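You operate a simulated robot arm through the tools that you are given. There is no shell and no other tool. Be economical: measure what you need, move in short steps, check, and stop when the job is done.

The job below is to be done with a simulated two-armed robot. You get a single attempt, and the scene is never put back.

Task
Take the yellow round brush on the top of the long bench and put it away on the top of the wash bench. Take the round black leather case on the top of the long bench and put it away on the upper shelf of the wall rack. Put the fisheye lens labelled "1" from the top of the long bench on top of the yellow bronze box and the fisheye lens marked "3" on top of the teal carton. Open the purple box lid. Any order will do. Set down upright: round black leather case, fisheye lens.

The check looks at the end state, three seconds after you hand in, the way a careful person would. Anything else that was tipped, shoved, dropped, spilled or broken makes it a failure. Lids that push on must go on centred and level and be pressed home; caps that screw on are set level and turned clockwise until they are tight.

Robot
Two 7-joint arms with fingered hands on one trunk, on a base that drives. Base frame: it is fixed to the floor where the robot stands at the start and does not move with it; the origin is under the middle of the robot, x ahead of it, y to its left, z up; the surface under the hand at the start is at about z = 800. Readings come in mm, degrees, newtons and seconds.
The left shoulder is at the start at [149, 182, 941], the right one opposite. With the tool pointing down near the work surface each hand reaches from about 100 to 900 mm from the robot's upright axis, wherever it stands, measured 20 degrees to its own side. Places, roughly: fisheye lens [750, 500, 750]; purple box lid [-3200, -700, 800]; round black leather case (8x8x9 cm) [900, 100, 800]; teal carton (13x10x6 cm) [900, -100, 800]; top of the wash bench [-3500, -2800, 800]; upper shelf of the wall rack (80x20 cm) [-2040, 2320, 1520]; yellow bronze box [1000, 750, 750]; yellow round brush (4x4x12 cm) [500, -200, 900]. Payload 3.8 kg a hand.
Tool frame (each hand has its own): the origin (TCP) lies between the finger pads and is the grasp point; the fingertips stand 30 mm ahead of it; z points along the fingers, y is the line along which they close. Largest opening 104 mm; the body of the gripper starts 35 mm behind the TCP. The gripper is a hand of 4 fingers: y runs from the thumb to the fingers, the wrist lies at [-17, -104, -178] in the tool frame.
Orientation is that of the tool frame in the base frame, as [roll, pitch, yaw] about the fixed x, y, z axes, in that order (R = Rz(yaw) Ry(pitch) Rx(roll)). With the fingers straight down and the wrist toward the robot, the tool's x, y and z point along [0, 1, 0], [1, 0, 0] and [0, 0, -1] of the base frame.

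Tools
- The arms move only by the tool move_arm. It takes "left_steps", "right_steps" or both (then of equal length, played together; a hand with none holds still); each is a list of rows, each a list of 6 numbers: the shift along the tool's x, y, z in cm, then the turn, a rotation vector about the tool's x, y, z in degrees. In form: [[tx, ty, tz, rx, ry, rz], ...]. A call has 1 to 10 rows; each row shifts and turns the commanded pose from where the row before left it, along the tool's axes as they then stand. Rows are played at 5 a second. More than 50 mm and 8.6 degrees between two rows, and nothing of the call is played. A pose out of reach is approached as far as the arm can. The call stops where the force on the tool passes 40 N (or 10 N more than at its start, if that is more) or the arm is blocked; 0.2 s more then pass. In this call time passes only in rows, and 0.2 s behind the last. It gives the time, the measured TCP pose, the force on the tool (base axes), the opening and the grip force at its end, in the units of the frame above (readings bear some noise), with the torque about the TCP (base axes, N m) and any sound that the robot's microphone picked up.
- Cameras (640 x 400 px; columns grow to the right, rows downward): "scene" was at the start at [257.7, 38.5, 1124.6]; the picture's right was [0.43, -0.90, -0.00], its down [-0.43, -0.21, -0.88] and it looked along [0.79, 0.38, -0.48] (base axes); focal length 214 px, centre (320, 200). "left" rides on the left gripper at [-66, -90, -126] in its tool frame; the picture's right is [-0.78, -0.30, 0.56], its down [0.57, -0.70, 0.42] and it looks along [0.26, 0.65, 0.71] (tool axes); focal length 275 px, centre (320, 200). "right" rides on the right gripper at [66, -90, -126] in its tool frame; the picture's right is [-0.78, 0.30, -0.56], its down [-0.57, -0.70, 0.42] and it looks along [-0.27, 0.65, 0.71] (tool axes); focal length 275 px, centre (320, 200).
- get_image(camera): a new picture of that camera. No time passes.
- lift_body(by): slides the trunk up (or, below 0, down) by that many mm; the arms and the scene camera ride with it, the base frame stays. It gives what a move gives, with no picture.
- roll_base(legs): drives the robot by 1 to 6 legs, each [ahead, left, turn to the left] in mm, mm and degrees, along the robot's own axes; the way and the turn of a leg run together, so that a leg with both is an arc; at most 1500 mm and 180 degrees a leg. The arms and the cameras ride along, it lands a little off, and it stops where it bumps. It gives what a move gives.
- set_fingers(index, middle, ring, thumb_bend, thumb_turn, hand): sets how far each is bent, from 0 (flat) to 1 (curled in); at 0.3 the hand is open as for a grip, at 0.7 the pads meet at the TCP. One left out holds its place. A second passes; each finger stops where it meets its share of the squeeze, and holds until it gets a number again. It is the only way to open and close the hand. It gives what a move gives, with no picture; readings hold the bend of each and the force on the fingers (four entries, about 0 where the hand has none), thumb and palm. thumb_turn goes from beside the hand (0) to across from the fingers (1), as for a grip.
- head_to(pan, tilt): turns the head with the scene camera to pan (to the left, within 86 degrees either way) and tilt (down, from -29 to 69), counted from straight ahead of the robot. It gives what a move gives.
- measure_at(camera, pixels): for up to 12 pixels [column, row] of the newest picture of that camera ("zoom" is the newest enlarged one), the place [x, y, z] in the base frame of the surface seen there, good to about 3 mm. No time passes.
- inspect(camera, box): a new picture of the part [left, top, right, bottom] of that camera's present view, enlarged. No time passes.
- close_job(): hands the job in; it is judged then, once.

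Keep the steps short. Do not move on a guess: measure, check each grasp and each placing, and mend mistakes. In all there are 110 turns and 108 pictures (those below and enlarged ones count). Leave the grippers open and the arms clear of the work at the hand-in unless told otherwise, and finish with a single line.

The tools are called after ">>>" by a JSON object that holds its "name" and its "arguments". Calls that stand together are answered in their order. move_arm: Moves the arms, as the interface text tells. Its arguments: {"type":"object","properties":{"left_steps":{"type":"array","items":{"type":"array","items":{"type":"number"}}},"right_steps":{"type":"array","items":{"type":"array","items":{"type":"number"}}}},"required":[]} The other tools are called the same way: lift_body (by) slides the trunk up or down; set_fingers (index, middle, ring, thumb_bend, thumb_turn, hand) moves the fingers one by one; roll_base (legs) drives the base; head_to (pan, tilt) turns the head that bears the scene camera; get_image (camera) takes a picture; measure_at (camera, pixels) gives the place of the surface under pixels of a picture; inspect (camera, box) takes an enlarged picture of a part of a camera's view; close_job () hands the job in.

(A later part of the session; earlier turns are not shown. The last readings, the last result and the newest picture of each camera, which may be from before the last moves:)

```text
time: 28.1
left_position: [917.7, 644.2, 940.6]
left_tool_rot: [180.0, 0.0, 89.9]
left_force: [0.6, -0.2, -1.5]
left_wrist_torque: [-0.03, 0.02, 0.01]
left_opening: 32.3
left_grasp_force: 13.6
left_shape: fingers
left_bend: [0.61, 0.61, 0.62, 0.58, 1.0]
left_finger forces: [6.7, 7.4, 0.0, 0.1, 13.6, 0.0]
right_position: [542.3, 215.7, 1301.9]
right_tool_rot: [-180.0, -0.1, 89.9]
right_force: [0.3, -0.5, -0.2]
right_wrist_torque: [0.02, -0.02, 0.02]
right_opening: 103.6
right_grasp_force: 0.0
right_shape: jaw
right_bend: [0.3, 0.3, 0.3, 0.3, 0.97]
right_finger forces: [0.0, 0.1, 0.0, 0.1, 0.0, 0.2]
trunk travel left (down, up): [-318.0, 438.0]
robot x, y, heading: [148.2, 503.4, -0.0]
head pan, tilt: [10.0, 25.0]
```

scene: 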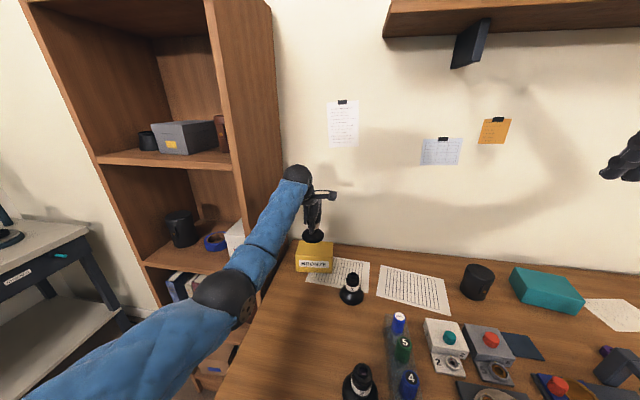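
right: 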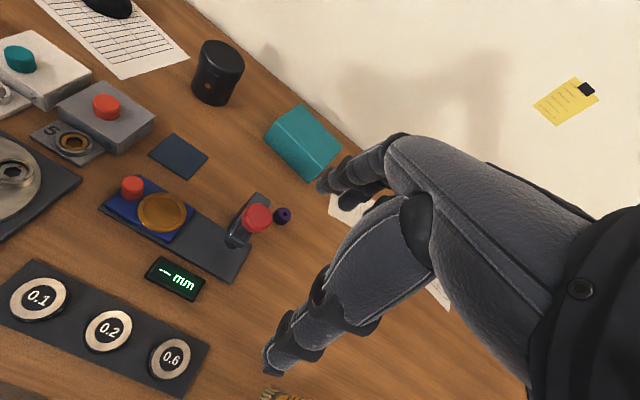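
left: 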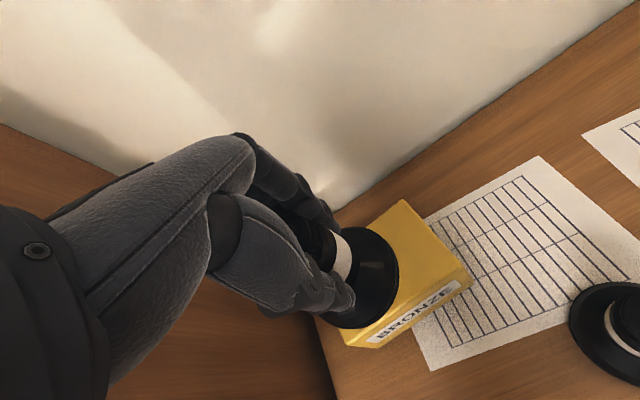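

>>> {"name": "move_arm", "arguments": {"left_steps": [[0, 0, 0.1, 0, 0, 0], [0, 0, 0.1, 0, 0, 0], [0, 0, 0, 0, 0, 0]]}}

>>> {"name": "inspect", "arguments": {"camera": "scene", "box": [270, 210, 370, 280]}}

```text
time: 28.9
left_position: [916.7, 643.1, 938.9]
left_tool_rot: [180.0, 0.1, 90.0]
left_force: [-1.3, -0.9, -1.2]
left_wrist_torque: [-0.01, 0.03, -0.02]
left_opening: 32.2
left_grasp_force: 13.7
left_shape: fingers
left_bend: [0.61, 0.61, 0.62, 0.58, 1.0]
left_finger forces: [6.7, 7.4, 0.0, 0.0, 13.4, 0.0]
right_position: [541.4, 215.0, 1303.0]
right_tool_rot: [-179.9, 0.0, 89.8]
right_force: [0.2, 0.0, 0.7]
right_wrist_torque: [-0.02, 0.0, -0.01]
right_opening: 103.7
right_grasp_force: 0.0
right_shape: jaw
right_bend: [0.3, 0.3, 0.3, 0.3, 0.97]
right_finger forces: [0.0, 0.0, 0.0, 0.1, 0.1, 0.1]
trunk travel left (down, up): [-318.0, 438.0]
robot x, y, heading: [150.8, 504.6, -0.3]
head pan, tilt: [10.0, 25.0]
```

```text
5.71 times, centred on (320, 245) of scene
```

zoom: 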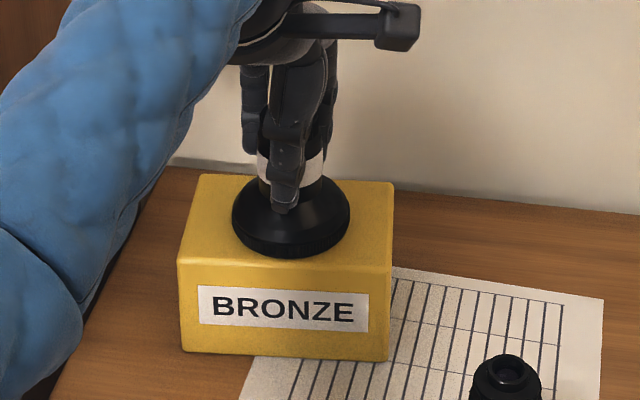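

It is still carrying the weight. I'll go down a few mm more.

>>> {"name": "move_arm", "arguments": {"left_steps": [[0, 0, 0.1, 0, 0, 0], [0, 0, 0.1, 0, 0, 0], [0, 0, 0, 0, 0, 0]]}}

```text
time: 29.6
left_position: [916.8, 642.8, 938.3]
left_tool_rot: [-180.0, -0.1, 89.9]
left_force: [-0.9, -0.5, 1.6]
left_wrist_torque: [0.02, 0.03, -0.01]
left_opening: 32.3
left_grasp_force: 13.4
left_shape: fingers
left_bend: [0.61, 0.61, 0.62, 0.58, 1.0]
left_finger forces: [6.8, 7.5, 0.0, 0.0, 13.9, 0.0]
right_position: [541.1, 216.0, 1302.1]
right_tool_rot: [-179.9, 0.0, 89.8]
right_force: [0.5, -1.1, -0.7]
right_wrist_torque: [-0.03, 0.0, -0.02]
right_opening: 103.5
right_grasp_force: 0.1
right_shape: jaw
right_bend: [0.3, 0.3, 0.3, 0.3, 0.97]
right_finger forces: [0.1, 0.0, 0.0, 0.0, 0.0, 0.1]
trunk travel left (down, up): [-318.0, 438.0]
robot x, y, heading: [150.2, 502.8, -0.1]
head pan, tilt: [10.0, 25.0]
```

Contact: the force flipped to +1.6 N. I'll open gently, rise, and look.

>>> {"name": "set_fingers", "arguments": {"hand": "left", "index": 0.55, "middle": 0.55, "ring": 0.5, "thumb_bend": 0.53}}

>>> {"name": "set_fingers", "arguments": {"hand": "left", "index": 0.3, "middle": 0.3, "ring": 0.3, "thumb_bend": 0.3}}

>>> {"name": "move_arm", "arguments": {"left_steps": [[0, 0, -3, 0, 0, 0], [0, 0, -4, 0, 0, 0], [0, 0, -4, 0, 0, 0], [0, 0, -4, 0, 0, 0]]}}

>>> {"name": "get_image", "arguments": {"camera": "scene"}}

>>> {"name": "get_image", "arguments": {"camera": "left"}}

```text
time: 30.6
left_position: [918.8, 642.6, 935.8]
left_tool_rot: [179.9, 0.0, 89.8]
left_force: [-0.3, 0.4, 0.4]
left_wrist_torque: [0.04, -0.02, 0.0]
left_opening: 42.9
left_grasp_force: 0.1
left_shape: fingers
left_bend: [0.55, 0.55, 0.5, 0.53, 1.0]
left_finger forces: [0.0, 0.0, 0.0, 0.0, 0.0, 0.0]
right_position: [541.9, 215.5, 1302.0]
right_tool_rot: [-179.9, -0.1, 89.9]
right_force: [-0.1, 0.4, -0.8]
right_wrist_torque: [0.0, 0.01, -0.01]
right_opening: 103.7
right_grasp_force: 0.0
right_shape: jaw
right_bend: [0.3, 0.3, 0.3, 0.3, 0.97]
right_finger forces: [0.0, 0.1, 0.0, 0.0, 0.1, 0.0]
trunk travel left (down, up): [-318.0, 438.0]
robot x, y, heading: [147.0, 507.3, -0.1]
head pan, tilt: [10.0, 25.0]
```

```text
time: 31.6
left_position: [916.5, 641.9, 937.6]
left_tool_rot: [-179.9, 0.0, 89.9]
left_force: [-1.1, 0.0, 0.1]
left_wrist_torque: [0.01, 0.01, -0.02]
left_opening: 104.3
left_grasp_force: 0.0
left_shape: fingers
left_bend: [0.3, 0.3, 0.3, 0.3, 0.97]
left_finger forces: [0.0, 0.1, 0.0, 0.0, 0.0, 0.1]
right_position: [541.6, 215.9, 1301.3]
right_tool_rot: [180.0, 0.0, 89.8]
right_force: [-0.1, -0.1, 0.1]
right_wrist_torque: [-0.01, 0.02, 0.0]
right_opening: 103.9
right_grasp_force: 0.1
right_shape: jaw
right_bend: [0.3, 0.3, 0.3, 0.3, 0.97]
right_finger forces: [0.0, 0.1, 0.0, 0.0, 0.0, 0.0]
trunk travel left (down, up): [-318.0, 438.0]
robot x, y, heading: [146.3, 505.9, -0.1]
head pan, tilt: [10.0, 25.0]
```

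```text
time: 32.6
left_position: [917.1, 642.3, 1087.5]
left_tool_rot: [-180.0, 0.0, 90.0]
left_force: [-0.7, 0.2, -0.5]
left_wrist_torque: [0.03, -0.01, -0.02]
left_opening: 104.1
left_grasp_force: 0.1
left_shape: fingers
left_bend: [0.3, 0.3, 0.3, 0.3, 0.97]
left_finger forces: [0.0, 0.0, 0.1, 0.0, 0.0, 0.0]
right_position: [540.9, 214.9, 1303.3]
right_tool_rot: [180.0, 0.1, 89.9]
right_force: [0.5, 0.0, -0.3]
right_wrist_torque: [0.01, -0.04, -0.03]
right_opening: 103.5
right_grasp_force: 0.0
right_shape: jaw
right_bend: [0.3, 0.3, 0.3, 0.3, 0.97]
right_finger forces: [0.0, 0.0, 0.1, 0.0, 0.0, 0.0]
trunk travel left (down, up): [-318.0, 438.0]
robot x, y, heading: [146.6, 501.7, 0.0]
head pan, tilt: [10.0, 25.0]
```

```text
79 pictures are left
```

scene: 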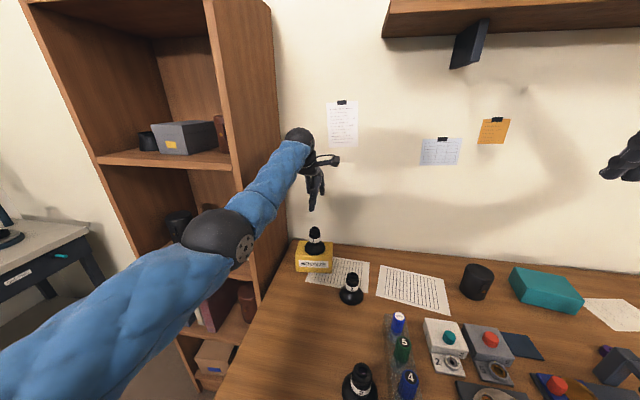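

```text
78 pictures are left
```

left: 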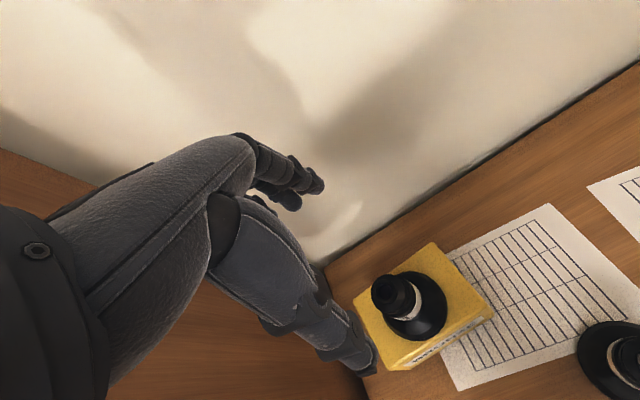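

Lens "1" stands centred on the bronze box. For lens "3" at (793,501) I'll drive 141 right and draw the hand back 12.4 cm.

>>> {"name": "roll_base", "arguments": {"legs": [[0, -140, 0]]}}

>>> {"name": "move_arm", "arguments": {"left_steps": [[0, -4.2, 0, 0, 0, 0], [0, -4.2, 0, 0, 0, 0], [0, -4, 0, 0, 0, 0], [0, 0, 4.5, 0, 0, 0], [0, 0, 4.5, 0, 0, 0], [0, 0, 4.5, 0, 0, 0]]}}

>>> {"name": "get_image", "arguments": {"camera": "left"}}

>>> {"name": "get_image", "arguments": {"camera": "scene"}}

```text
time: 34.0
left_position: [917.0, 500.9, 1088.2]
left_tool_rot: [179.9, -0.1, 90.0]
left_force: [0.7, -0.3, 0.0]
left_wrist_torque: [0.06, -0.02, 0.02]
left_opening: 104.1
left_grasp_force: 0.1
left_shape: fingers
left_bend: [0.3, 0.3, 0.3, 0.3, 0.97]
left_finger forces: [0.0, 0.1, 0.0, 0.1, 0.0, 0.1]
right_position: [541.6, 73.5, 1300.8]
right_tool_rot: [179.9, -0.1, 90.0]
right_force: [0.5, 0.0, -0.4]
right_wrist_torque: [0.03, 0.0, -0.02]
right_opening: 103.8
right_grasp_force: 0.0
right_shape: jaw
right_bend: [0.3, 0.3, 0.3, 0.3, 0.97]
right_finger forces: [0.0, 0.1, 0.1, 0.1, 0.1, 0.0]
trunk travel left (down, up): [-318.0, 438.0]
robot x, y, heading: [150.3, 364.6, 0.1]
head pan, tilt: [10.0, 25.0]
```

```text
time: 35.4
left_position: [794.2, 502.7, 950.8]
left_tool_rot: [180.0, 0.1, 89.9]
left_force: [-0.1, 0.1, -0.8]
left_wrist_torque: [-0.01, 0.02, -0.02]
left_opening: 104.5
left_grasp_force: 0.0
left_shape: fingers
left_bend: [0.3, 0.3, 0.3, 0.3, 0.97]
left_finger forces: [0.1, 0.0, 0.0, 0.1, 0.0, 0.0]
right_position: [542.7, 74.6, 1302.2]
right_tool_rot: [-180.0, 0.1, 90.0]
right_force: [-0.2, -0.5, 0.4]
right_wrist_torque: [0.03, -0.02, 0.01]
right_opening: 103.7
right_grasp_force: 0.0
right_shape: jaw
right_bend: [0.3, 0.3, 0.3, 0.3, 0.97]
right_finger forces: [0.0, 0.0, 0.0, 0.0, 0.0, 0.0]
trunk travel left (down, up): [-318.0, 438.0]
robot x, y, heading: [147.9, 366.3, 0.1]
head pan, tilt: [10.0, 25.0]
```

```text
77 pictures are left
```

left: 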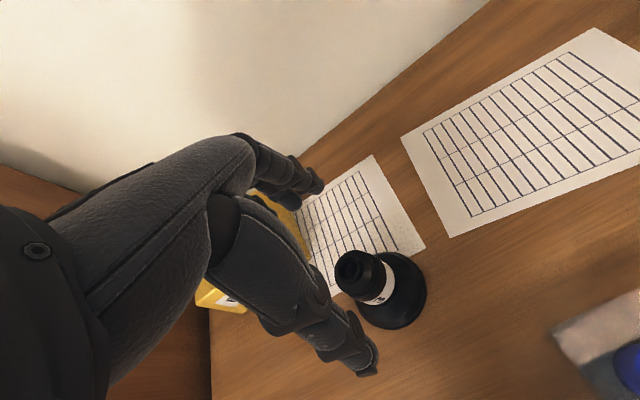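

```text
76 pictures are left
```

scene: 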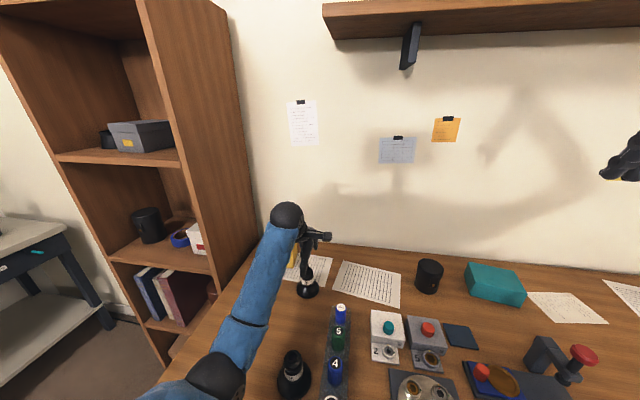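

>>> {"name": "measure_at", "arguments": {"camera": "left", "pixels": [[350, 268], [360, 272], [382, 285], [425, 300], [370, 322]]}}

>>> {"name": "measure_at", "arguments": {"camera": "scene", "pixels": [[215, 375], [235, 385], [295, 355], [240, 330]]}}

```text
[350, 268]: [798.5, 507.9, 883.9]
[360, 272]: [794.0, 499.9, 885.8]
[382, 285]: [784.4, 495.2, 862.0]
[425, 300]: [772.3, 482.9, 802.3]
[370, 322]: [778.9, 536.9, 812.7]
```

```text
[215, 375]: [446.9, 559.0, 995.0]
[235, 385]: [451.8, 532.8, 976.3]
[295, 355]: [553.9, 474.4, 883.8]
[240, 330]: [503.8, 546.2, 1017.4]
```

Lens "3" is centred at about (795,502). The elbow is at z≈995 and close to lens "2", so I'll raise the trunk 140 and lower the hand by the same amount before going down.

>>> {"name": "lift_body", "arguments": {"by": 140}}

>>> {"name": "move_arm", "arguments": {"left_steps": [[0, 0, 4.8, 0, 0, 0], [0, 0, 4.8, 0, 0, 0], [0, 0, 4.8, 0, 0, 0]]}}

>>> {"name": "get_image", "arguments": {"camera": "scene"}}

```text
time: 37.0
left_position: [794.0, 501.5, 1091.3]
left_tool_rot: [-180.0, 0.1, 90.0]
left_force: [-0.8, -0.2, 0.0]
left_wrist_torque: [0.02, -0.01, 0.02]
left_opening: 104.7
left_grasp_force: 0.0
left_shape: fingers
left_bend: [0.3, 0.3, 0.3, 0.3, 0.97]
left_finger forces: [0.1, 0.1, 0.0, 0.0, 0.0, 0.0]
right_position: [541.5, 75.3, 1442.5]
right_tool_rot: [-179.9, 0.0, 90.0]
right_force: [0.1, -0.5, -0.1]
right_wrist_torque: [0.0, -0.01, -0.02]
right_opening: 103.4
right_grasp_force: 0.0
right_shape: jaw
right_bend: [0.3, 0.3, 0.3, 0.3, 0.97]
right_finger forces: [0.0, 0.1, 0.0, 0.1, 0.0, 0.0]
trunk travel left (down, up): [-458.0, 298.0]
robot x, y, heading: [150.3, 364.3, 0.0]
head pan, tilt: [10.0, 25.0]
```

```text
time: 37.9
left_position: [794.5, 502.6, 945.4]
left_tool_rot: [179.9, 0.0, 90.0]
left_force: [0.3, 0.4, 0.9]
left_wrist_torque: [0.0, -0.03, -0.02]
left_opening: 104.2
left_grasp_force: 0.1
left_shape: fingers
left_bend: [0.3, 0.3, 0.3, 0.3, 0.97]
left_finger forces: [0.0, 0.0, 0.1, 0.0, 0.0, 0.0]
right_position: [541.4, 75.5, 1441.4]
right_tool_rot: [-179.9, 0.0, 90.0]
right_force: [-0.2, 0.2, 0.1]
right_wrist_torque: [0.01, 0.02, -0.01]
right_opening: 103.5
right_grasp_force: 0.0
right_shape: jaw
right_bend: [0.3, 0.3, 0.3, 0.3, 0.97]
right_finger forces: [0.0, 0.0, 0.0, 0.0, 0.0, 0.0]
trunk travel left (down, up): [-458.0, 298.0]
robot x, y, heading: [146.1, 363.8, 0.0]
head pan, tilt: [10.0, 25.0]
```

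```text
75 pictures are left
```

scene: 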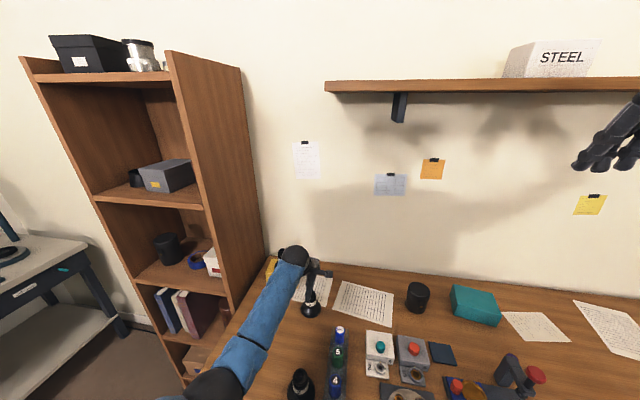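

The elbow now has more room. I'll go down to z≈863 and close on the neck.

>>> {"name": "move_arm", "arguments": {"left_steps": [[0, 0, 3, 0, 0, 0], [0, 0, 3, 0, 0, 0], [0, 0, 2.2, 0, 0, 0]]}}

>>> {"name": "set_fingers", "arguments": {"hand": "left", "index": 0.58, "middle": 0.58, "ring": 0.6, "thumb_bend": 0.57, "thumb_turn": 1}}

>>> {"name": "set_fingers", "arguments": {"hand": "left", "index": 0.72, "middle": 0.72, "ring": 0.62, "thumb_bend": 0.72}}

>>> {"name": "get_image", "arguments": {"camera": "left"}}

```text
time: 38.6
left_position: [794.0, 502.3, 865.2]
left_tool_rot: [179.9, 0.0, 90.0]
left_force: [-0.3, 0.9, 1.4]
left_wrist_torque: [0.01, -0.02, -0.02]
left_opening: 104.6
left_grasp_force: 0.1
left_shape: fingers
left_bend: [0.3, 0.3, 0.3, 0.3, 0.97]
left_finger forces: [0.1, 0.0, 0.0, 0.1, 0.0, 0.1]
right_position: [541.6, 75.9, 1442.4]
right_tool_rot: [180.0, 0.0, 90.0]
right_force: [0.1, 0.0, -0.4]
right_wrist_torque: [-0.02, 0.01, 0.01]
right_opening: 103.8
right_grasp_force: 0.0
right_shape: jaw
right_bend: [0.3, 0.3, 0.3, 0.3, 0.97]
right_finger forces: [0.0, 0.1, 0.0, 0.1, 0.0, 0.1]
trunk travel left (down, up): [-458.0, 298.0]
robot x, y, heading: [146.6, 360.7, -0.1]
head pan, tilt: [10.0, 25.0]
```

```text
time: 39.6
left_position: [794.2, 503.0, 866.0]
left_tool_rot: [180.0, 0.0, 89.9]
left_force: [-0.6, 0.6, 0.5]
left_wrist_torque: [0.03, -0.02, 0.01]
left_opening: 37.3
left_grasp_force: 0.7
left_shape: fingers
left_bend: [0.57, 0.57, 0.6, 0.56, 1.0]
left_finger forces: [0.0, 0.2, 0.0, 0.0, 0.4, 0.0]
right_position: [541.9, 74.6, 1442.1]
right_tool_rot: [180.0, 0.0, 90.0]
right_force: [-0.1, 0.8, 0.2]
right_wrist_torque: [0.02, 0.01, 0.01]
right_opening: 103.9
right_grasp_force: 0.0
right_shape: jaw
right_bend: [0.3, 0.3, 0.3, 0.3, 0.97]
right_finger forces: [0.1, 0.0, 0.0, 0.0, 0.1, 0.0]
trunk travel left (down, up): [-458.0, 298.0]
robot x, y, heading: [146.9, 364.5, 0.0]
head pan, tilt: [10.0, 25.0]
```

```text
time: 40.6
left_position: [793.7, 502.5, 864.9]
left_tool_rot: [-180.0, 0.0, 90.0]
left_force: [0.1, 0.5, -0.8]
left_wrist_torque: [-0.03, -0.01, 0.01]
left_opening: 31.0
left_grasp_force: 14.3
left_shape: fingers
left_bend: [0.62, 0.6, 0.62, 0.58, 1.0]
left_finger forces: [6.3, 7.8, 0.0, 0.1, 13.4, 0.0]
right_position: [541.7, 75.3, 1442.0]
right_tool_rot: [-180.0, 0.0, 89.9]
right_force: [0.1, 0.1, -0.6]
right_wrist_torque: [0.01, -0.01, 0.01]
right_opening: 103.8
right_grasp_force: 0.2
right_shape: jaw
right_bend: [0.3, 0.3, 0.3, 0.3, 0.97]
right_finger forces: [0.0, 0.0, 0.0, 0.0, 0.0, 0.0]
trunk travel left (down, up): [-458.0, 298.0]
robot x, y, heading: [147.4, 360.7, 0.0]
head pan, tilt: [10.0, 25.0]
```

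```text
74 pictures are left
```

left: 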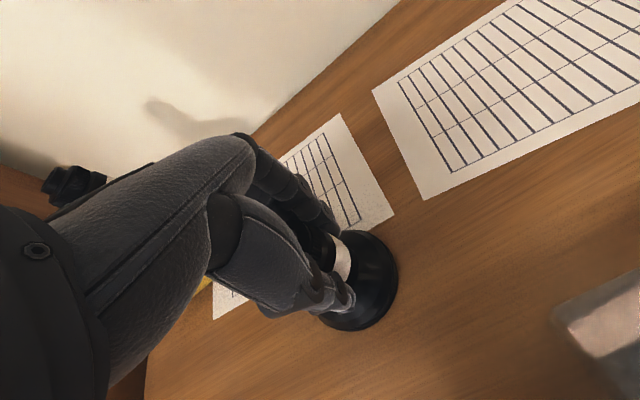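

Firm grip. I'll lift 15 cm, extend 10 cm ahead, then drive 575 right in two legs toward the teal carton.

>>> {"name": "move_arm", "arguments": {"left_steps": [[0, 0, -2, 0, 0, 0], [0, 0, -4.5, 0, 0, 0], [0, 0, -4.5, 0, 0, 0], [0, 0, -4, 0, 0, 0], [0, 3.5, 0, 0, 0, 0], [0, 3.5, 0, 0, 0, 0], [0, 3.5, 0, 0, 0, 0]]}}

>>> {"name": "roll_base", "arguments": {"legs": [[0, -300, 0], [0, -275, 0]]}}

>>> {"name": "get_image", "arguments": {"camera": "left"}}

>>> {"name": "get_image", "arguments": {"camera": "scene"}}

```text
time: 42.2
left_position: [891.8, 504.5, 1015.5]
left_tool_rot: [-179.9, 0.0, 89.8]
left_force: [-0.1, -0.3, -3.0]
left_wrist_torque: [0.01, 0.0, -0.03]
left_opening: 30.7
left_grasp_force: 13.9
left_shape: fingers
left_bend: [0.62, 0.6, 0.62, 0.58, 1.0]
left_finger forces: [6.5, 7.8, 0.0, 0.1, 13.0, 0.0]
left hand out of reach, approached as far as the arm can: row 7
right_position: [541.7, 74.4, 1442.7]
right_tool_rot: [-180.0, 0.0, 90.1]
right_force: [1.0, -0.3, -0.2]
right_wrist_torque: [-0.02, -0.06, 0.02]
right_opening: 103.9
right_grasp_force: 0.0
right_shape: jaw
right_bend: [0.3, 0.3, 0.3, 0.3, 0.97]
right_finger forces: [0.0, 0.1, 0.0, 0.0, 0.0, 0.0]
trunk travel left (down, up): [-458.0, 298.0]
robot x, y, heading: [145.1, 362.9, -0.1]
head pan, tilt: [10.0, 25.0]
```

```text
time: 45.8
left_position: [892.0, -73.4, 1017.6]
left_tool_rot: [179.9, 0.0, 89.8]
left_force: [0.0, -0.2, -1.8]
left_wrist_torque: [0.0, 0.02, -0.01]
left_opening: 30.6
left_grasp_force: 13.8
left_shape: fingers
left_bend: [0.62, 0.6, 0.62, 0.58, 1.0]
left_finger forces: [6.5, 7.8, 0.1, 0.0, 12.9, 0.0]
right_position: [539.6, -502.5, 1441.9]
right_tool_rot: [-179.9, -0.1, 89.7]
right_force: [0.5, -0.4, -0.4]
right_wrist_torque: [0.02, 0.02, -0.02]
right_opening: 103.9
right_grasp_force: 0.0
right_shape: jaw
right_bend: [0.3, 0.3, 0.3, 0.3, 0.97]
right_finger forces: [0.0, 0.1, 0.0, 0.0, 0.0, 0.0]
trunk travel left (down, up): [-458.0, 298.0]
robot x, y, heading: [150.8, -209.7, -0.2]
head pan, tilt: [10.0, 25.0]
```

```text
73 pictures are left
```

left: 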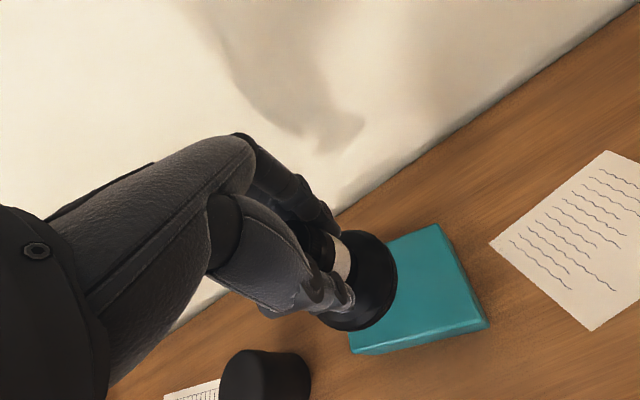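

```text
72 pictures are left
```

scene: 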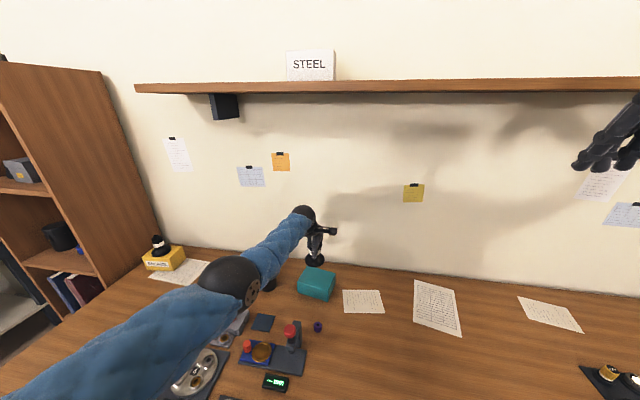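

I'll measure the carton's top corners.

>>> {"name": "measure_at", "arguments": {"camera": "left", "pixels": [[435, 230], [484, 315], [352, 348], [420, 280], [400, 245], [395, 250]]}}

>>> {"name": "inspect", "arguments": {"camera": "scene", "box": [270, 240, 360, 310]}}

>>> {"name": "measure_at", "arguments": {"camera": "zoom", "pixels": [[205, 275], [240, 202], [460, 215], [445, 295], [330, 240], [200, 290], [450, 310], [262, 195]]}}

```text
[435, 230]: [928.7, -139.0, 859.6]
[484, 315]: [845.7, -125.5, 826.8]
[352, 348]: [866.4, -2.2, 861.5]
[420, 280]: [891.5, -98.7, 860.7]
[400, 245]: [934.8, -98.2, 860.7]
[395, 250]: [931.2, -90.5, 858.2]
```

```text
5.71 times, centred on (315, 275) of scene
```

zoom: 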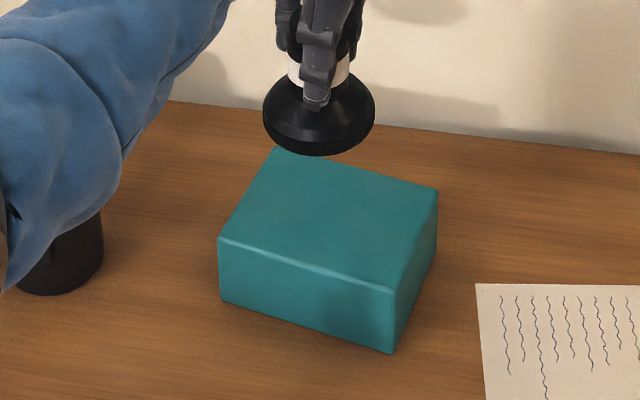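

```text
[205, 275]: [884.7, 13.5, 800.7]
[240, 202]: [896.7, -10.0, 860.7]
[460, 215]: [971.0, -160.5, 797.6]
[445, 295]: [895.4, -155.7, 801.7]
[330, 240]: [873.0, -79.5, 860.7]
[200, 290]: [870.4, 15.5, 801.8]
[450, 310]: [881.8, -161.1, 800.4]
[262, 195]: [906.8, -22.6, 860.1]
```

>>> {"name": "measure_at", "arguments": {"camera": "zoom", "pixels": [[225, 238], [388, 283], [432, 194], [281, 153]]}}

```text
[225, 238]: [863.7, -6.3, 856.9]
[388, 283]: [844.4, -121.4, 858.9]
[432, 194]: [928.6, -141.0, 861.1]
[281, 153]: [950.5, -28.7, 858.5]
```

The carton top centre is (897,-74) at z 860, and the hand is nearly above it. I'll nudge 5 mm ahead and lower to ≈928.

>>> {"name": "move_arm", "arguments": {"left_steps": [[0, 0.5, 0, 0, 0, 0], [0, 0, 4, 0, 0, 0], [0, 0, 3.5, 0, 0, 0], [0, 0, 1.2, 0, 0, 0], [0, 0, 0, 0, 0, 0]]}}

>>> {"name": "inspect", "arguments": {"camera": "scene", "box": [270, 240, 360, 310]}}

```text
time: 47.0
left_position: [872.1, -66.8, 937.1]
left_tool_rot: [180.0, 0.0, 89.9]
left_force: [-0.2, 0.2, -2.2]
left_wrist_torque: [-0.04, 0.02, 0.02]
left_opening: 30.6
left_grasp_force: 13.7
left_shape: fingers
left_bend: [0.62, 0.6, 0.62, 0.58, 1.0]
left_finger forces: [6.6, 7.9, 0.1, 0.0, 13.0, 0.1]
left hand out of reach, approached as far as the arm can: row 1, 2, 3, 4
right_position: [539.8, -500.5, 1442.5]
right_tool_rot: [180.0, 0.0, 89.8]
right_force: [-0.1, 0.1, 0.3]
right_wrist_torque: [0.01, 0.0, 0.03]
right_opening: 103.8
right_grasp_force: 0.1
right_shape: jaw
right_bend: [0.3, 0.3, 0.3, 0.3, 0.97]
right_finger forces: [0.1, 0.0, 0.0, 0.1, 0.0, 0.1]
trunk travel left (down, up): [-458.0, 298.0]
robot x, y, heading: [146.5, -208.9, -0.3]
head pan, tilt: [10.0, 25.0]
```

```text
5.71 times, centred on (315, 275) of scene
```

zoom: 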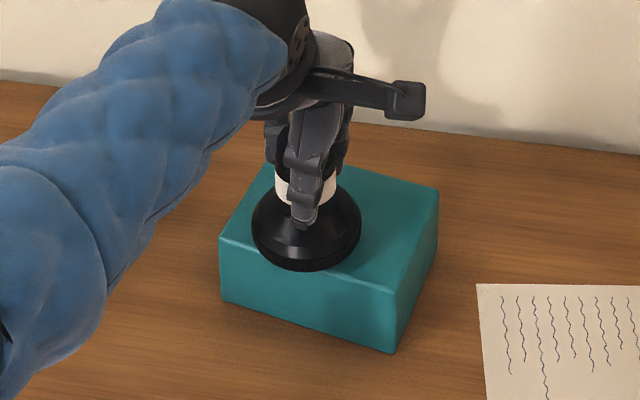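

It is out of reach with the trunk so high. I'll raise the hand 12 cm, lower the trunk 120, and re-read the pose.

>>> {"name": "move_arm", "arguments": {"left_steps": [[0, 0, -4.5, 0, 0, 0], [0, 0, -4.5, 0, 0, 0], [0, 0, -4.5, 0, 0, 0]]}}

>>> {"name": "lift_body", "arguments": {"by": -120}}

```text
time: 47.8
left_position: [871.1, -66.8, 1072.8]
left_tool_rot: [-179.9, 0.1, 89.8]
left_force: [0.6, -0.3, -1.3]
left_wrist_torque: [-0.03, -0.04, -0.02]
left_opening: 30.4
left_grasp_force: 13.5
left_shape: fingers
left_bend: [0.62, 0.6, 0.62, 0.58, 1.0]
left_finger forces: [6.6, 7.6, 0.1, 0.1, 12.6, 0.0]
right_position: [539.4, -500.9, 1442.2]
right_tool_rot: [180.0, 0.0, 89.8]
right_force: [0.6, -0.4, -0.3]
right_wrist_torque: [0.02, -0.03, 0.0]
right_opening: 103.8
right_grasp_force: 0.1
right_shape: jaw
right_bend: [0.3, 0.3, 0.3, 0.3, 0.97]
right_finger forces: [0.0, 0.0, 0.0, 0.0, 0.0, 0.0]
trunk travel left (down, up): [-458.0, 298.0]
robot x, y, heading: [146.5, -212.0, -0.2]
head pan, tilt: [10.0, 25.0]
```

```text
time: 49.3
left_position: [873.0, -66.7, 952.3]
left_tool_rot: [179.9, 0.0, 89.8]
left_force: [-0.3, 0.0, -2.6]
left_wrist_torque: [-0.01, 0.03, 0.01]
left_opening: 30.3
left_grasp_force: 13.4
left_shape: fingers
left_bend: [0.62, 0.6, 0.62, 0.58, 1.0]
left_finger forces: [6.6, 7.6, 0.1, 0.0, 12.6, 0.0]
right_position: [539.0, -498.8, 1322.3]
right_tool_rot: [-180.0, 0.0, 89.8]
right_force: [0.5, -0.6, 0.0]
right_wrist_torque: [-0.01, -0.02, -0.01]
right_opening: 103.5
right_grasp_force: 0.1
right_shape: jaw
right_bend: [0.3, 0.3, 0.3, 0.3, 0.97]
right_finger forces: [0.0, 0.2, 0.0, 0.0, 0.1, 0.1]
trunk travel left (down, up): [-338.0, 418.0]
robot x, y, heading: [147.5, -208.3, -0.0]
head pan, tilt: [10.0, 25.0]
```

Now I'll shift to (897,-74) and lower to ≈928.

>>> {"name": "move_arm", "arguments": {"left_steps": [[-0.7, 2.4, 0, 0, 0, 0], [0, 0, 1.5, 0, 0, 0], [0, 0, 0.8, 0, 0, 0], [0, 0, 0, 0, 0, 0]]}}

>>> {"name": "inspect", "arguments": {"camera": "scene", "box": [260, 200, 370, 280]}}

```text
time: 50.3
left_position: [896.3, -74.1, 928.4]
left_tool_rot: [-180.0, 0.0, 89.7]
left_force: [-0.7, 0.1, -1.5]
left_wrist_torque: [-0.01, 0.01, -0.01]
left_opening: 30.2
left_grasp_force: 13.1
left_shape: fingers
left_bend: [0.62, 0.6, 0.62, 0.58, 1.0]
left_finger forces: [6.6, 7.6, 0.0, 0.0, 12.5, 0.0]
right_position: [539.1, -499.7, 1321.2]
right_tool_rot: [179.9, 0.1, 89.8]
right_force: [-0.9, 0.3, -0.1]
right_wrist_torque: [-0.05, -0.01, 0.0]
right_opening: 103.8
right_grasp_force: 0.1
right_shape: jaw
right_bend: [0.3, 0.3, 0.3, 0.3, 0.97]
right_finger forces: [0.1, 0.0, 0.0, 0.0, 0.0, 0.0]
trunk travel left (down, up): [-338.0, 418.0]
robot x, y, heading: [144.0, -206.8, -0.2]
head pan, tilt: [10.0, 25.0]
```

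```text
5.00 times, centred on (315, 240) of scene
```

zoom: 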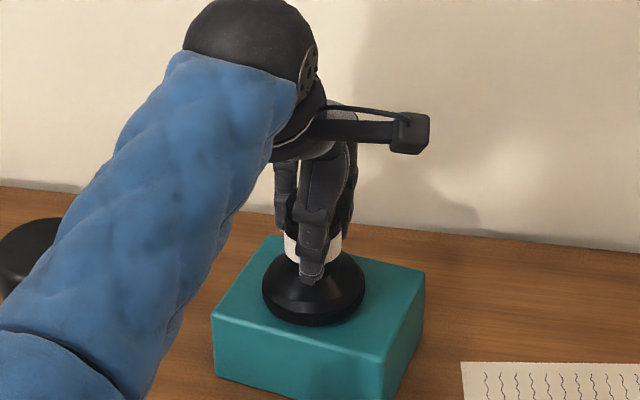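

Centred. I'll lower by mm steps until contact.

>>> {"name": "move_arm", "arguments": {"left_steps": [[0, 0, 0.1, 0, 0, 0], [0, 0, 0.1, 0, 0, 0], [0, 0, 0.1, 0, 0, 0], [0, 0, 0, 0, 0, 0]]}}

>>> {"name": "move_arm", "arguments": {"left_steps": [[0, 0, 0.1, 0, 0, 0], [0, 0, 0, 0, 0, 0]]}}

```text
time: 51.3
left_position: [895.9, -74.5, 925.8]
left_tool_rot: [-180.0, 0.0, 89.8]
left_force: [-0.9, 0.1, -1.4]
left_wrist_torque: [0.0, -0.01, 0.01]
left_opening: 30.1
left_grasp_force: 13.4
left_shape: fingers
left_bend: [0.62, 0.6, 0.62, 0.58, 1.0]
left_finger forces: [6.6, 7.7, 0.0, 0.0, 12.5, 0.0]
right_position: [540.7, -501.2, 1324.0]
right_tool_rot: [-180.0, 0.0, 89.8]
right_force: [0.0, -0.3, -0.2]
right_wrist_torque: [-0.02, 0.03, -0.04]
right_opening: 103.4
right_grasp_force: 0.1
right_shape: jaw
right_bend: [0.3, 0.3, 0.3, 0.3, 0.97]
right_finger forces: [0.0, 0.0, 0.0, 0.1, 0.0, 0.0]
trunk travel left (down, up): [-338.0, 418.0]
robot x, y, heading: [147.0, -208.0, -0.1]
head pan, tilt: [10.0, 25.0]
```

```text
time: 51.9
left_position: [896.2, -74.6, 926.3]
left_tool_rot: [180.0, 0.0, 89.9]
left_force: [1.0, 0.7, 1.6]
left_wrist_torque: [0.01, -0.01, 0.01]
left_opening: 30.2
left_grasp_force: 13.6
left_shape: fingers
left_bend: [0.62, 0.6, 0.62, 0.58, 1.0]
left_finger forces: [6.6, 8.2, 0.1, 0.0, 12.8, 0.1]
right_position: [540.1, -499.8, 1322.5]
right_tool_rot: [-179.9, -0.1, 89.8]
right_force: [-0.2, 0.5, 0.1]
right_wrist_torque: [0.02, 0.0, -0.04]
right_opening: 104.0
right_grasp_force: 0.0
right_shape: jaw
right_bend: [0.3, 0.3, 0.3, 0.3, 0.97]
right_finger forces: [0.1, 0.0, 0.0, 0.1, 0.0, 0.1]
trunk travel left (down, up): [-338.0, 418.0]
robot x, y, heading: [148.0, -207.2, -0.4]
head pan, tilt: [10.0, 25.0]
```

Contact (+1.6 N). I'll release and rise.

>>> {"name": "set_fingers", "arguments": {"hand": "left", "index": 0.55, "middle": 0.55, "ring": 0.5, "thumb_bend": 0.53}}

>>> {"name": "set_fingers", "arguments": {"hand": "left", "index": 0.3, "middle": 0.3, "ring": 0.3, "thumb_bend": 0.3}}

>>> {"name": "move_arm", "arguments": {"left_steps": [[0, 0, -3, 0, 0, 0], [0, 0, -4, 0, 0, 0], [0, 0, -4, 0, 0, 0], [0, 0, -4, 0, 0, 0]]}}

>>> {"name": "get_image", "arguments": {"camera": "left"}}

>>> {"name": "head_to", "arguments": {"pan": 20, "tilt": 40}}

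>>> {"name": "get_image", "arguments": {"camera": "scene"}}

```text
time: 52.9
left_position: [895.3, -74.3, 924.8]
left_tool_rot: [-180.0, 0.0, 89.7]
left_force: [-0.1, -0.3, -0.7]
left_wrist_torque: [0.0, 0.03, -0.03]
left_opening: 42.6
left_grasp_force: 0.1
left_shape: fingers
left_bend: [0.55, 0.55, 0.5, 0.53, 1.0]
left_finger forces: [0.0, 0.0, 0.0, 0.1, 0.0, 0.0]
right_position: [539.3, -500.5, 1322.2]
right_tool_rot: [-180.0, -0.1, 89.9]
right_force: [-0.2, 0.9, 0.4]
right_wrist_torque: [0.02, 0.03, 0.0]
right_opening: 103.7
right_grasp_force: 0.1
right_shape: jaw
right_bend: [0.3, 0.3, 0.3, 0.3, 0.97]
right_finger forces: [0.0, 0.1, 0.1, 0.0, 0.1, 0.1]
trunk travel left (down, up): [-338.0, 418.0]
robot x, y, heading: [147.7, -212.6, -0.4]
head pan, tilt: [10.0, 25.0]
```

```text
time: 53.9
left_position: [895.9, -73.9, 925.1]
left_tool_rot: [179.9, 0.0, 89.8]
left_force: [-1.3, 0.0, 0.1]
left_wrist_torque: [0.01, 0.0, -0.03]
left_opening: 104.4
left_grasp_force: 0.0
left_shape: fingers
left_bend: [0.3, 0.3, 0.3, 0.3, 0.97]
left_finger forces: [0.0, 0.0, 0.0, 0.1, 0.1, 0.1]
right_position: [539.5, -501.0, 1322.5]
right_tool_rot: [179.9, 0.1, 89.9]
right_force: [0.3, -0.2, -1.3]
right_wrist_torque: [-0.03, 0.02, 0.0]
right_opening: 103.9
right_grasp_force: 0.1
right_shape: jaw
right_bend: [0.3, 0.3, 0.3, 0.3, 0.97]
right_finger forces: [0.0, 0.1, 0.0, 0.0, 0.1, 0.0]
trunk travel left (down, up): [-338.0, 418.0]
robot x, y, heading: [146.1, -208.8, -0.4]
head pan, tilt: [10.0, 25.0]
```

```text
time: 54.9
left_position: [895.5, -74.9, 1075.8]
left_tool_rot: [179.9, 0.1, 89.8]
left_force: [-0.8, 0.6, -0.8]
left_wrist_torque: [-0.02, -0.04, -0.01]
left_opening: 104.5
left_grasp_force: 0.0
left_shape: fingers
left_bend: [0.3, 0.3, 0.3, 0.3, 0.97]
left_finger forces: [0.0, 0.0, 0.1, 0.0, 0.1, 0.0]
right_position: [538.7, -499.9, 1321.9]
right_tool_rot: [-179.9, 0.0, 89.8]
right_force: [0.0, 0.4, 0.5]
right_wrist_torque: [-0.01, -0.05, -0.01]
right_opening: 103.9
right_grasp_force: 0.1
right_shape: jaw
right_bend: [0.3, 0.3, 0.3, 0.3, 0.97]
right_finger forces: [0.0, 0.0, 0.0, 0.0, 0.0, 0.0]
trunk travel left (down, up): [-338.0, 418.0]
robot x, y, heading: [145.7, -209.0, -0.1]
head pan, tilt: [10.0, 25.0]
```

```text
68 pictures are left
```

left: 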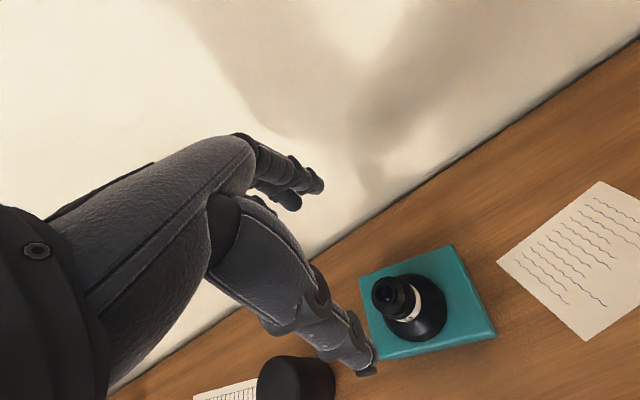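

```text
time: 55.7
left_position: [895.8, -73.8, 1076.4]
left_tool_rot: [-179.9, 0.1, 89.8]
left_force: [0.1, 0.4, -0.1]
left_wrist_torque: [0.0, -0.01, 0.0]
left_opening: 104.4
left_grasp_force: 0.2
left_shape: fingers
left_bend: [0.3, 0.3, 0.3, 0.3, 0.97]
left_finger forces: [0.0, 0.0, 0.1, 0.0, 0.1, 0.1]
right_position: [539.9, -500.1, 1322.5]
right_tool_rot: [179.9, 0.0, 89.9]
right_force: [-0.8, 0.7, 0.4]
right_wrist_torque: [-0.05, -0.02, 0.01]
right_opening: 103.9
right_grasp_force: 0.0
right_shape: jaw
right_bend: [0.3, 0.3, 0.3, 0.3, 0.97]
right_finger forces: [0.0, 0.1, 0.0, 0.0, 0.0, 0.0]
trunk travel left (down, up): [-338.0, 418.0]
robot x, y, heading: [145.8, -210.7, -0.3]
head pan, tilt: [20.0, 40.0]
```

```text
67 pictures are left
```

scene: 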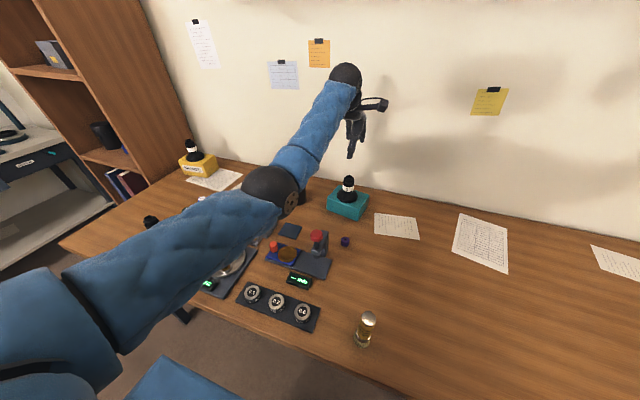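

Lens "3" stands on the carton. Next is the leather case near (885,124). I'll drive 198 left and measure it from above.

>>> {"name": "roll_base", "arguments": {"legs": [[0, 198, 0]]}}

>>> {"name": "move_arm", "arguments": {"left_steps": [[0, -1, 4, 0, 0, 0], [0, 0, 4, 0, 0, 0]]}}

>>> {"name": "get_image", "arguments": {"camera": "left"}}

>>> {"name": "inspect", "arguments": {"camera": "scene", "box": [270, 110, 420, 230]}}

```text
time: 57.3
left_position: [895.5, 125.2, 1075.9]
left_tool_rot: [-179.9, 0.1, 89.8]
left_force: [0.6, -0.1, -0.1]
left_wrist_torque: [-0.03, 0.01, 0.0]
left_opening: 104.2
left_grasp_force: 0.0
left_shape: fingers
left_bend: [0.3, 0.3, 0.3, 0.3, 0.97]
left_finger forces: [0.0, 0.1, 0.1, 0.1, 0.0, 0.0]
right_position: [541.0, -302.0, 1322.2]
right_tool_rot: [-180.0, 0.1, 89.9]
right_force: [0.1, -0.6, 0.5]
right_wrist_torque: [-0.01, -0.01, -0.01]
right_opening: 103.9
right_grasp_force: 0.1
right_shape: jaw
right_bend: [0.3, 0.3, 0.3, 0.3, 0.97]
right_finger forces: [0.0, 0.1, 0.1, 0.1, 0.0, 0.1]
trunk travel left (down, up): [-338.0, 418.0]
robot x, y, heading: [146.6, -12.2, -0.3]
head pan, tilt: [20.0, 40.0]
```

```text
time: 57.9
left_position: [885.6, 123.7, 996.6]
left_tool_rot: [180.0, 0.0, 89.7]
left_force: [0.1, -0.3, 0.2]
left_wrist_torque: [-0.02, -0.01, 0.01]
left_opening: 104.5
left_grasp_force: 0.0
left_shape: fingers
left_bend: [0.3, 0.3, 0.3, 0.3, 0.97]
left_finger forces: [0.0, 0.0, 0.0, 0.0, 0.0, 0.0]
right_position: [541.0, -303.6, 1322.2]
right_tool_rot: [-179.7, 0.0, 89.7]
right_force: [0.0, -0.2, -0.8]
right_wrist_torque: [0.02, -0.01, -0.05]
right_opening: 103.9
right_grasp_force: 0.0
right_shape: jaw
right_bend: [0.3, 0.3, 0.3, 0.3, 0.97]
right_finger forces: [0.0, 0.1, 0.1, 0.0, 0.1, 0.0]
trunk travel left (down, up): [-338.0, 418.0]
robot x, y, heading: [145.7, -11.9, -0.3]
head pan, tilt: [20.0, 40.0]
```

```text
66 pictures are left
```

left: 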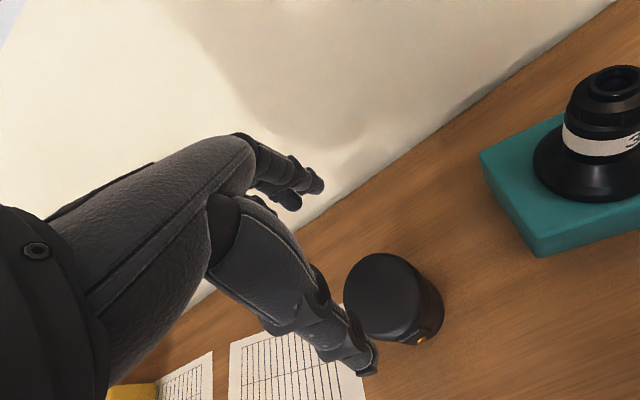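

```text
3.33 times, centred on (345, 170) of scene
```

zoom: 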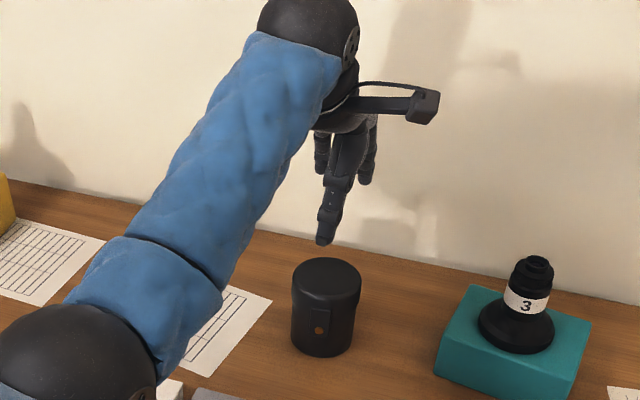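

>>> {"name": "measure_at", "arguments": {"camera": "zoom", "pixels": [[327, 278], [327, 262], [327, 299], [296, 282], [357, 282], [326, 345], [326, 310], [296, 320], [352, 320]]}}

>>> {"name": "measure_at", "arguments": {"camera": "left", "pixels": [[380, 295], [380, 257], [350, 290], [405, 335], [412, 275], [365, 325]]}}

```text
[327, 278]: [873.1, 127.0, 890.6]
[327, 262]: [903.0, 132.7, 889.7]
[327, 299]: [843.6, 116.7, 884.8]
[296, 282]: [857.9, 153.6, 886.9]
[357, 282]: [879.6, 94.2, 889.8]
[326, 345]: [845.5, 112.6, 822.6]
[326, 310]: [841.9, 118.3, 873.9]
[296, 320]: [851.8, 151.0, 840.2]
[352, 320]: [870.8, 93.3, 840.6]
```

```text
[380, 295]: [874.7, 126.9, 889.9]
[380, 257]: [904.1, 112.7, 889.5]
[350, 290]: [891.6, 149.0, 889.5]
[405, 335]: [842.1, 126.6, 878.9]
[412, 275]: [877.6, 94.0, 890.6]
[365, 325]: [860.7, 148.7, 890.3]
```

The case axis is (875,124), diameter about 68, top at 890. I'll shift back 1.1 cm and lower to z≈864.

>>> {"name": "move_arm", "arguments": {"left_steps": [[0, -1.1, 0, 0, 0, 0], [0, 0, 4, 0, 0, 0], [0, 0, 4, 0, 0, 0], [0, 0, 3.2, 0, 0, 0], [0, 0, 2, 0, 0, 0]]}}

>>> {"name": "get_image", "arguments": {"camera": "left"}}

>>> {"name": "inspect", "arguments": {"camera": "scene", "box": [270, 110, 420, 230]}}

```text
time: 59.1
left_position: [877.3, 123.1, 866.5]
left_tool_rot: [179.8, 0.0, 89.8]
left_force: [1.2, 0.1, 3.0]
left_wrist_torque: [-0.02, -0.04, -0.02]
left_opening: 105.6
left_grasp_force: 1.4
left_shape: fingers
left_bend: [0.29, 0.3, 0.3, 0.3, 0.97]
left_finger forces: [2.8, 0.1, 0.0, 0.0, 0.2, 0.0]
right_position: [540.6, -302.7, 1322.0]
right_tool_rot: [-179.9, 0.0, 89.7]
right_force: [0.7, -0.6, 0.1]
right_wrist_torque: [-0.03, -0.03, -0.01]
right_opening: 103.9
right_grasp_force: 0.0
right_shape: jaw
right_bend: [0.3, 0.3, 0.3, 0.3, 0.97]
right_finger forces: [0.0, 0.1, 0.1, 0.1, 0.0, 0.0]
trunk travel left (down, up): [-338.0, 418.0]
robot x, y, heading: [152.5, -10.2, -0.4]
head pan, tilt: [20.0, 40.0]
```

```text
64 pictures are left
```

left: 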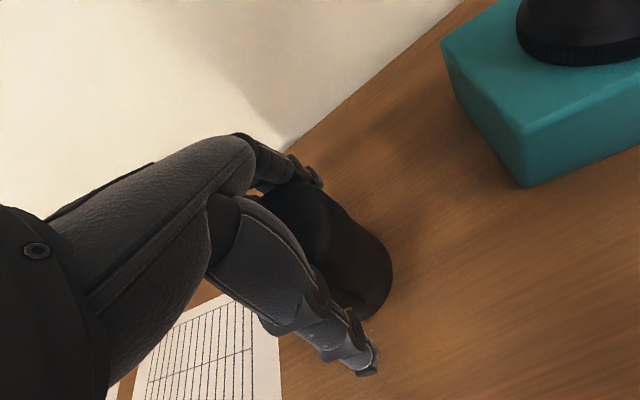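

```text
3.33 times, centred on (345, 170) of scene
```

zoom: 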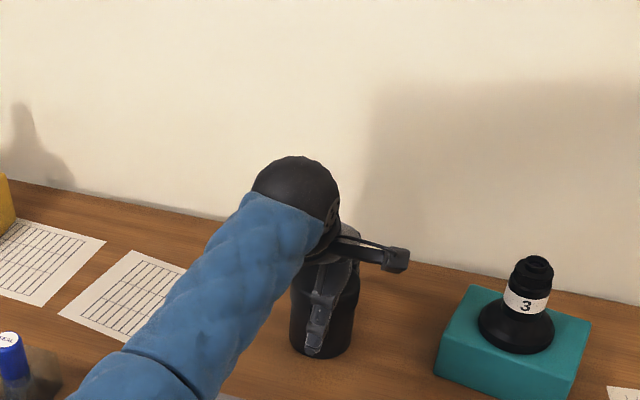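

The index already touches lightly and the case still stands upright between fingers and thumb. I'll close.

>>> {"name": "set_fingers", "arguments": {"hand": "left", "index": 0.45, "middle": 0.45, "ring": 0.45, "thumb_bend": 0.45, "thumb_turn": 1}}

>>> {"name": "set_fingers", "arguments": {"hand": "left", "index": 0.6, "middle": 0.6, "ring": 0.6, "thumb_bend": 0.65}}

>>> {"name": "get_image", "arguments": {"camera": "left"}}

```text
time: 60.1
left_position: [875.8, 122.6, 865.1]
left_tool_rot: [180.0, 0.1, 89.8]
left_force: [1.5, -1.3, 6.8]
left_wrist_torque: [0.03, -0.25, -0.06]
left_opening: 83.1
left_grasp_force: 14.1
left_shape: fingers
left_bend: [0.37, 0.43, 0.45, 0.42, 0.99]
left_finger forces: [14.1, 1.5, 0.0, 0.1, 13.7, 0.1]
right_position: [540.3, -304.1, 1321.2]
right_tool_rot: [-179.9, 0.0, 89.8]
right_force: [0.6, -0.6, 1.4]
right_wrist_torque: [0.0, 0.0, -0.01]
right_opening: 103.7
right_grasp_force: 0.0
right_shape: jaw
right_bend: [0.3, 0.3, 0.3, 0.3, 0.97]
right_finger forces: [0.0, 0.0, 0.1, 0.0, 0.0, 0.0]
trunk travel left (down, up): [-338.0, 418.0]
robot x, y, heading: [146.4, -12.0, 0.1]
head pan, tilt: [20.0, 40.0]
```

```text
time: 61.1
left_position: [875.9, 123.9, 865.7]
left_tool_rot: [179.8, 0.0, 89.8]
left_force: [3.5, -1.0, 8.1]
left_wrist_torque: [0.14, -0.53, -0.04]
left_opening: 71.7
left_grasp_force: 31.7
left_shape: fingers
left_bend: [0.36, 0.45, 0.51, 0.54, 0.99]
left_finger forces: [17.6, 7.5, 8.4, 0.1, 30.2, 0.0]
right_position: [539.8, -302.6, 1322.2]
right_tool_rot: [179.9, 0.0, 89.8]
right_force: [-0.3, -0.5, -0.1]
right_wrist_torque: [-0.01, -0.04, 0.05]
right_opening: 103.9
right_grasp_force: 0.0
right_shape: jaw
right_bend: [0.3, 0.3, 0.3, 0.3, 0.97]
right_finger forces: [0.0, 0.1, 0.0, 0.0, 0.0, 0.0]
trunk travel left (down, up): [-338.0, 418.0]
robot x, y, heading: [147.0, -15.1, 0.0]
head pan, tilt: [20.0, 40.0]
```

```text
62 pictures are left
```

left: 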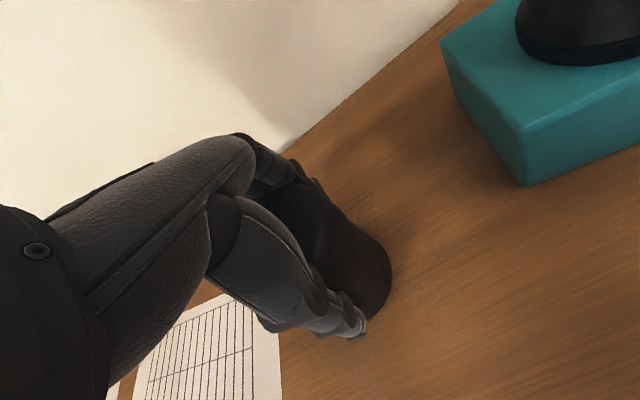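

All three fingers and the thumb bear on the case (≈30 N). I'll lift 3 cm and check it.

>>> {"name": "move_arm", "arguments": {"left_steps": [[0, 0, -1, 0, 0, 0], [0, 0, -2, 0, 0, 0], [0, 0, 0, 0, 0, 0]]}}

>>> {"name": "get_image", "arguments": {"camera": "left"}}

>>> {"name": "inspect", "arguments": {"camera": "scene", "box": [290, 130, 410, 230]}}

```text
time: 61.9
left_position: [874.3, 123.3, 893.8]
left_tool_rot: [-179.9, 0.0, 89.7]
left_force: [-0.4, 0.5, -2.0]
left_wrist_torque: [-0.01, 0.01, 0.01]
left_opening: 71.5
left_grasp_force: 28.0
left_shape: fingers
left_bend: [0.36, 0.46, 0.51, 0.54, 0.99]
left_finger forces: [13.6, 6.4, 7.2, 0.0, 29.2, 0.0]
right_position: [540.7, -304.0, 1322.2]
right_tool_rot: [180.0, 0.0, 89.8]
right_force: [1.0, -0.4, 0.0]
right_wrist_torque: [0.01, -0.02, -0.01]
right_opening: 103.7
right_grasp_force: 0.1
right_shape: jaw
right_bend: [0.3, 0.3, 0.3, 0.3, 0.97]
right_finger forces: [0.0, 0.1, 0.0, 0.0, 0.1, 0.0]
trunk travel left (down, up): [-338.0, 418.0]
robot x, y, heading: [146.5, -12.9, -0.5]
head pan, tilt: [20.0, 40.0]
```

```text
61 pictures are left
```

left: 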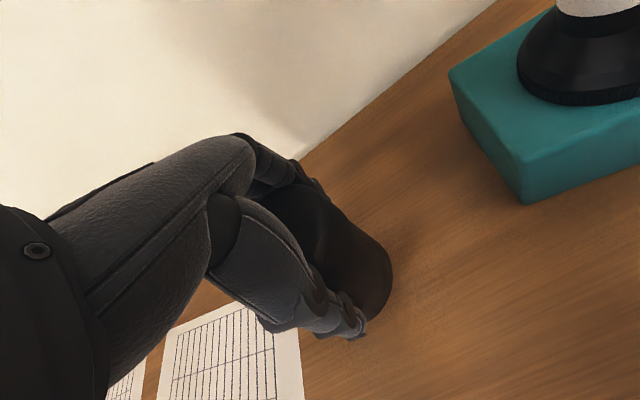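

```text
4.00 times, centred on (350, 180) of scene
```

zoom: 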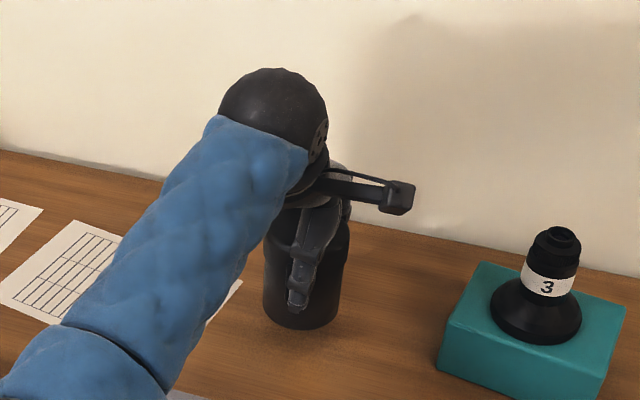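

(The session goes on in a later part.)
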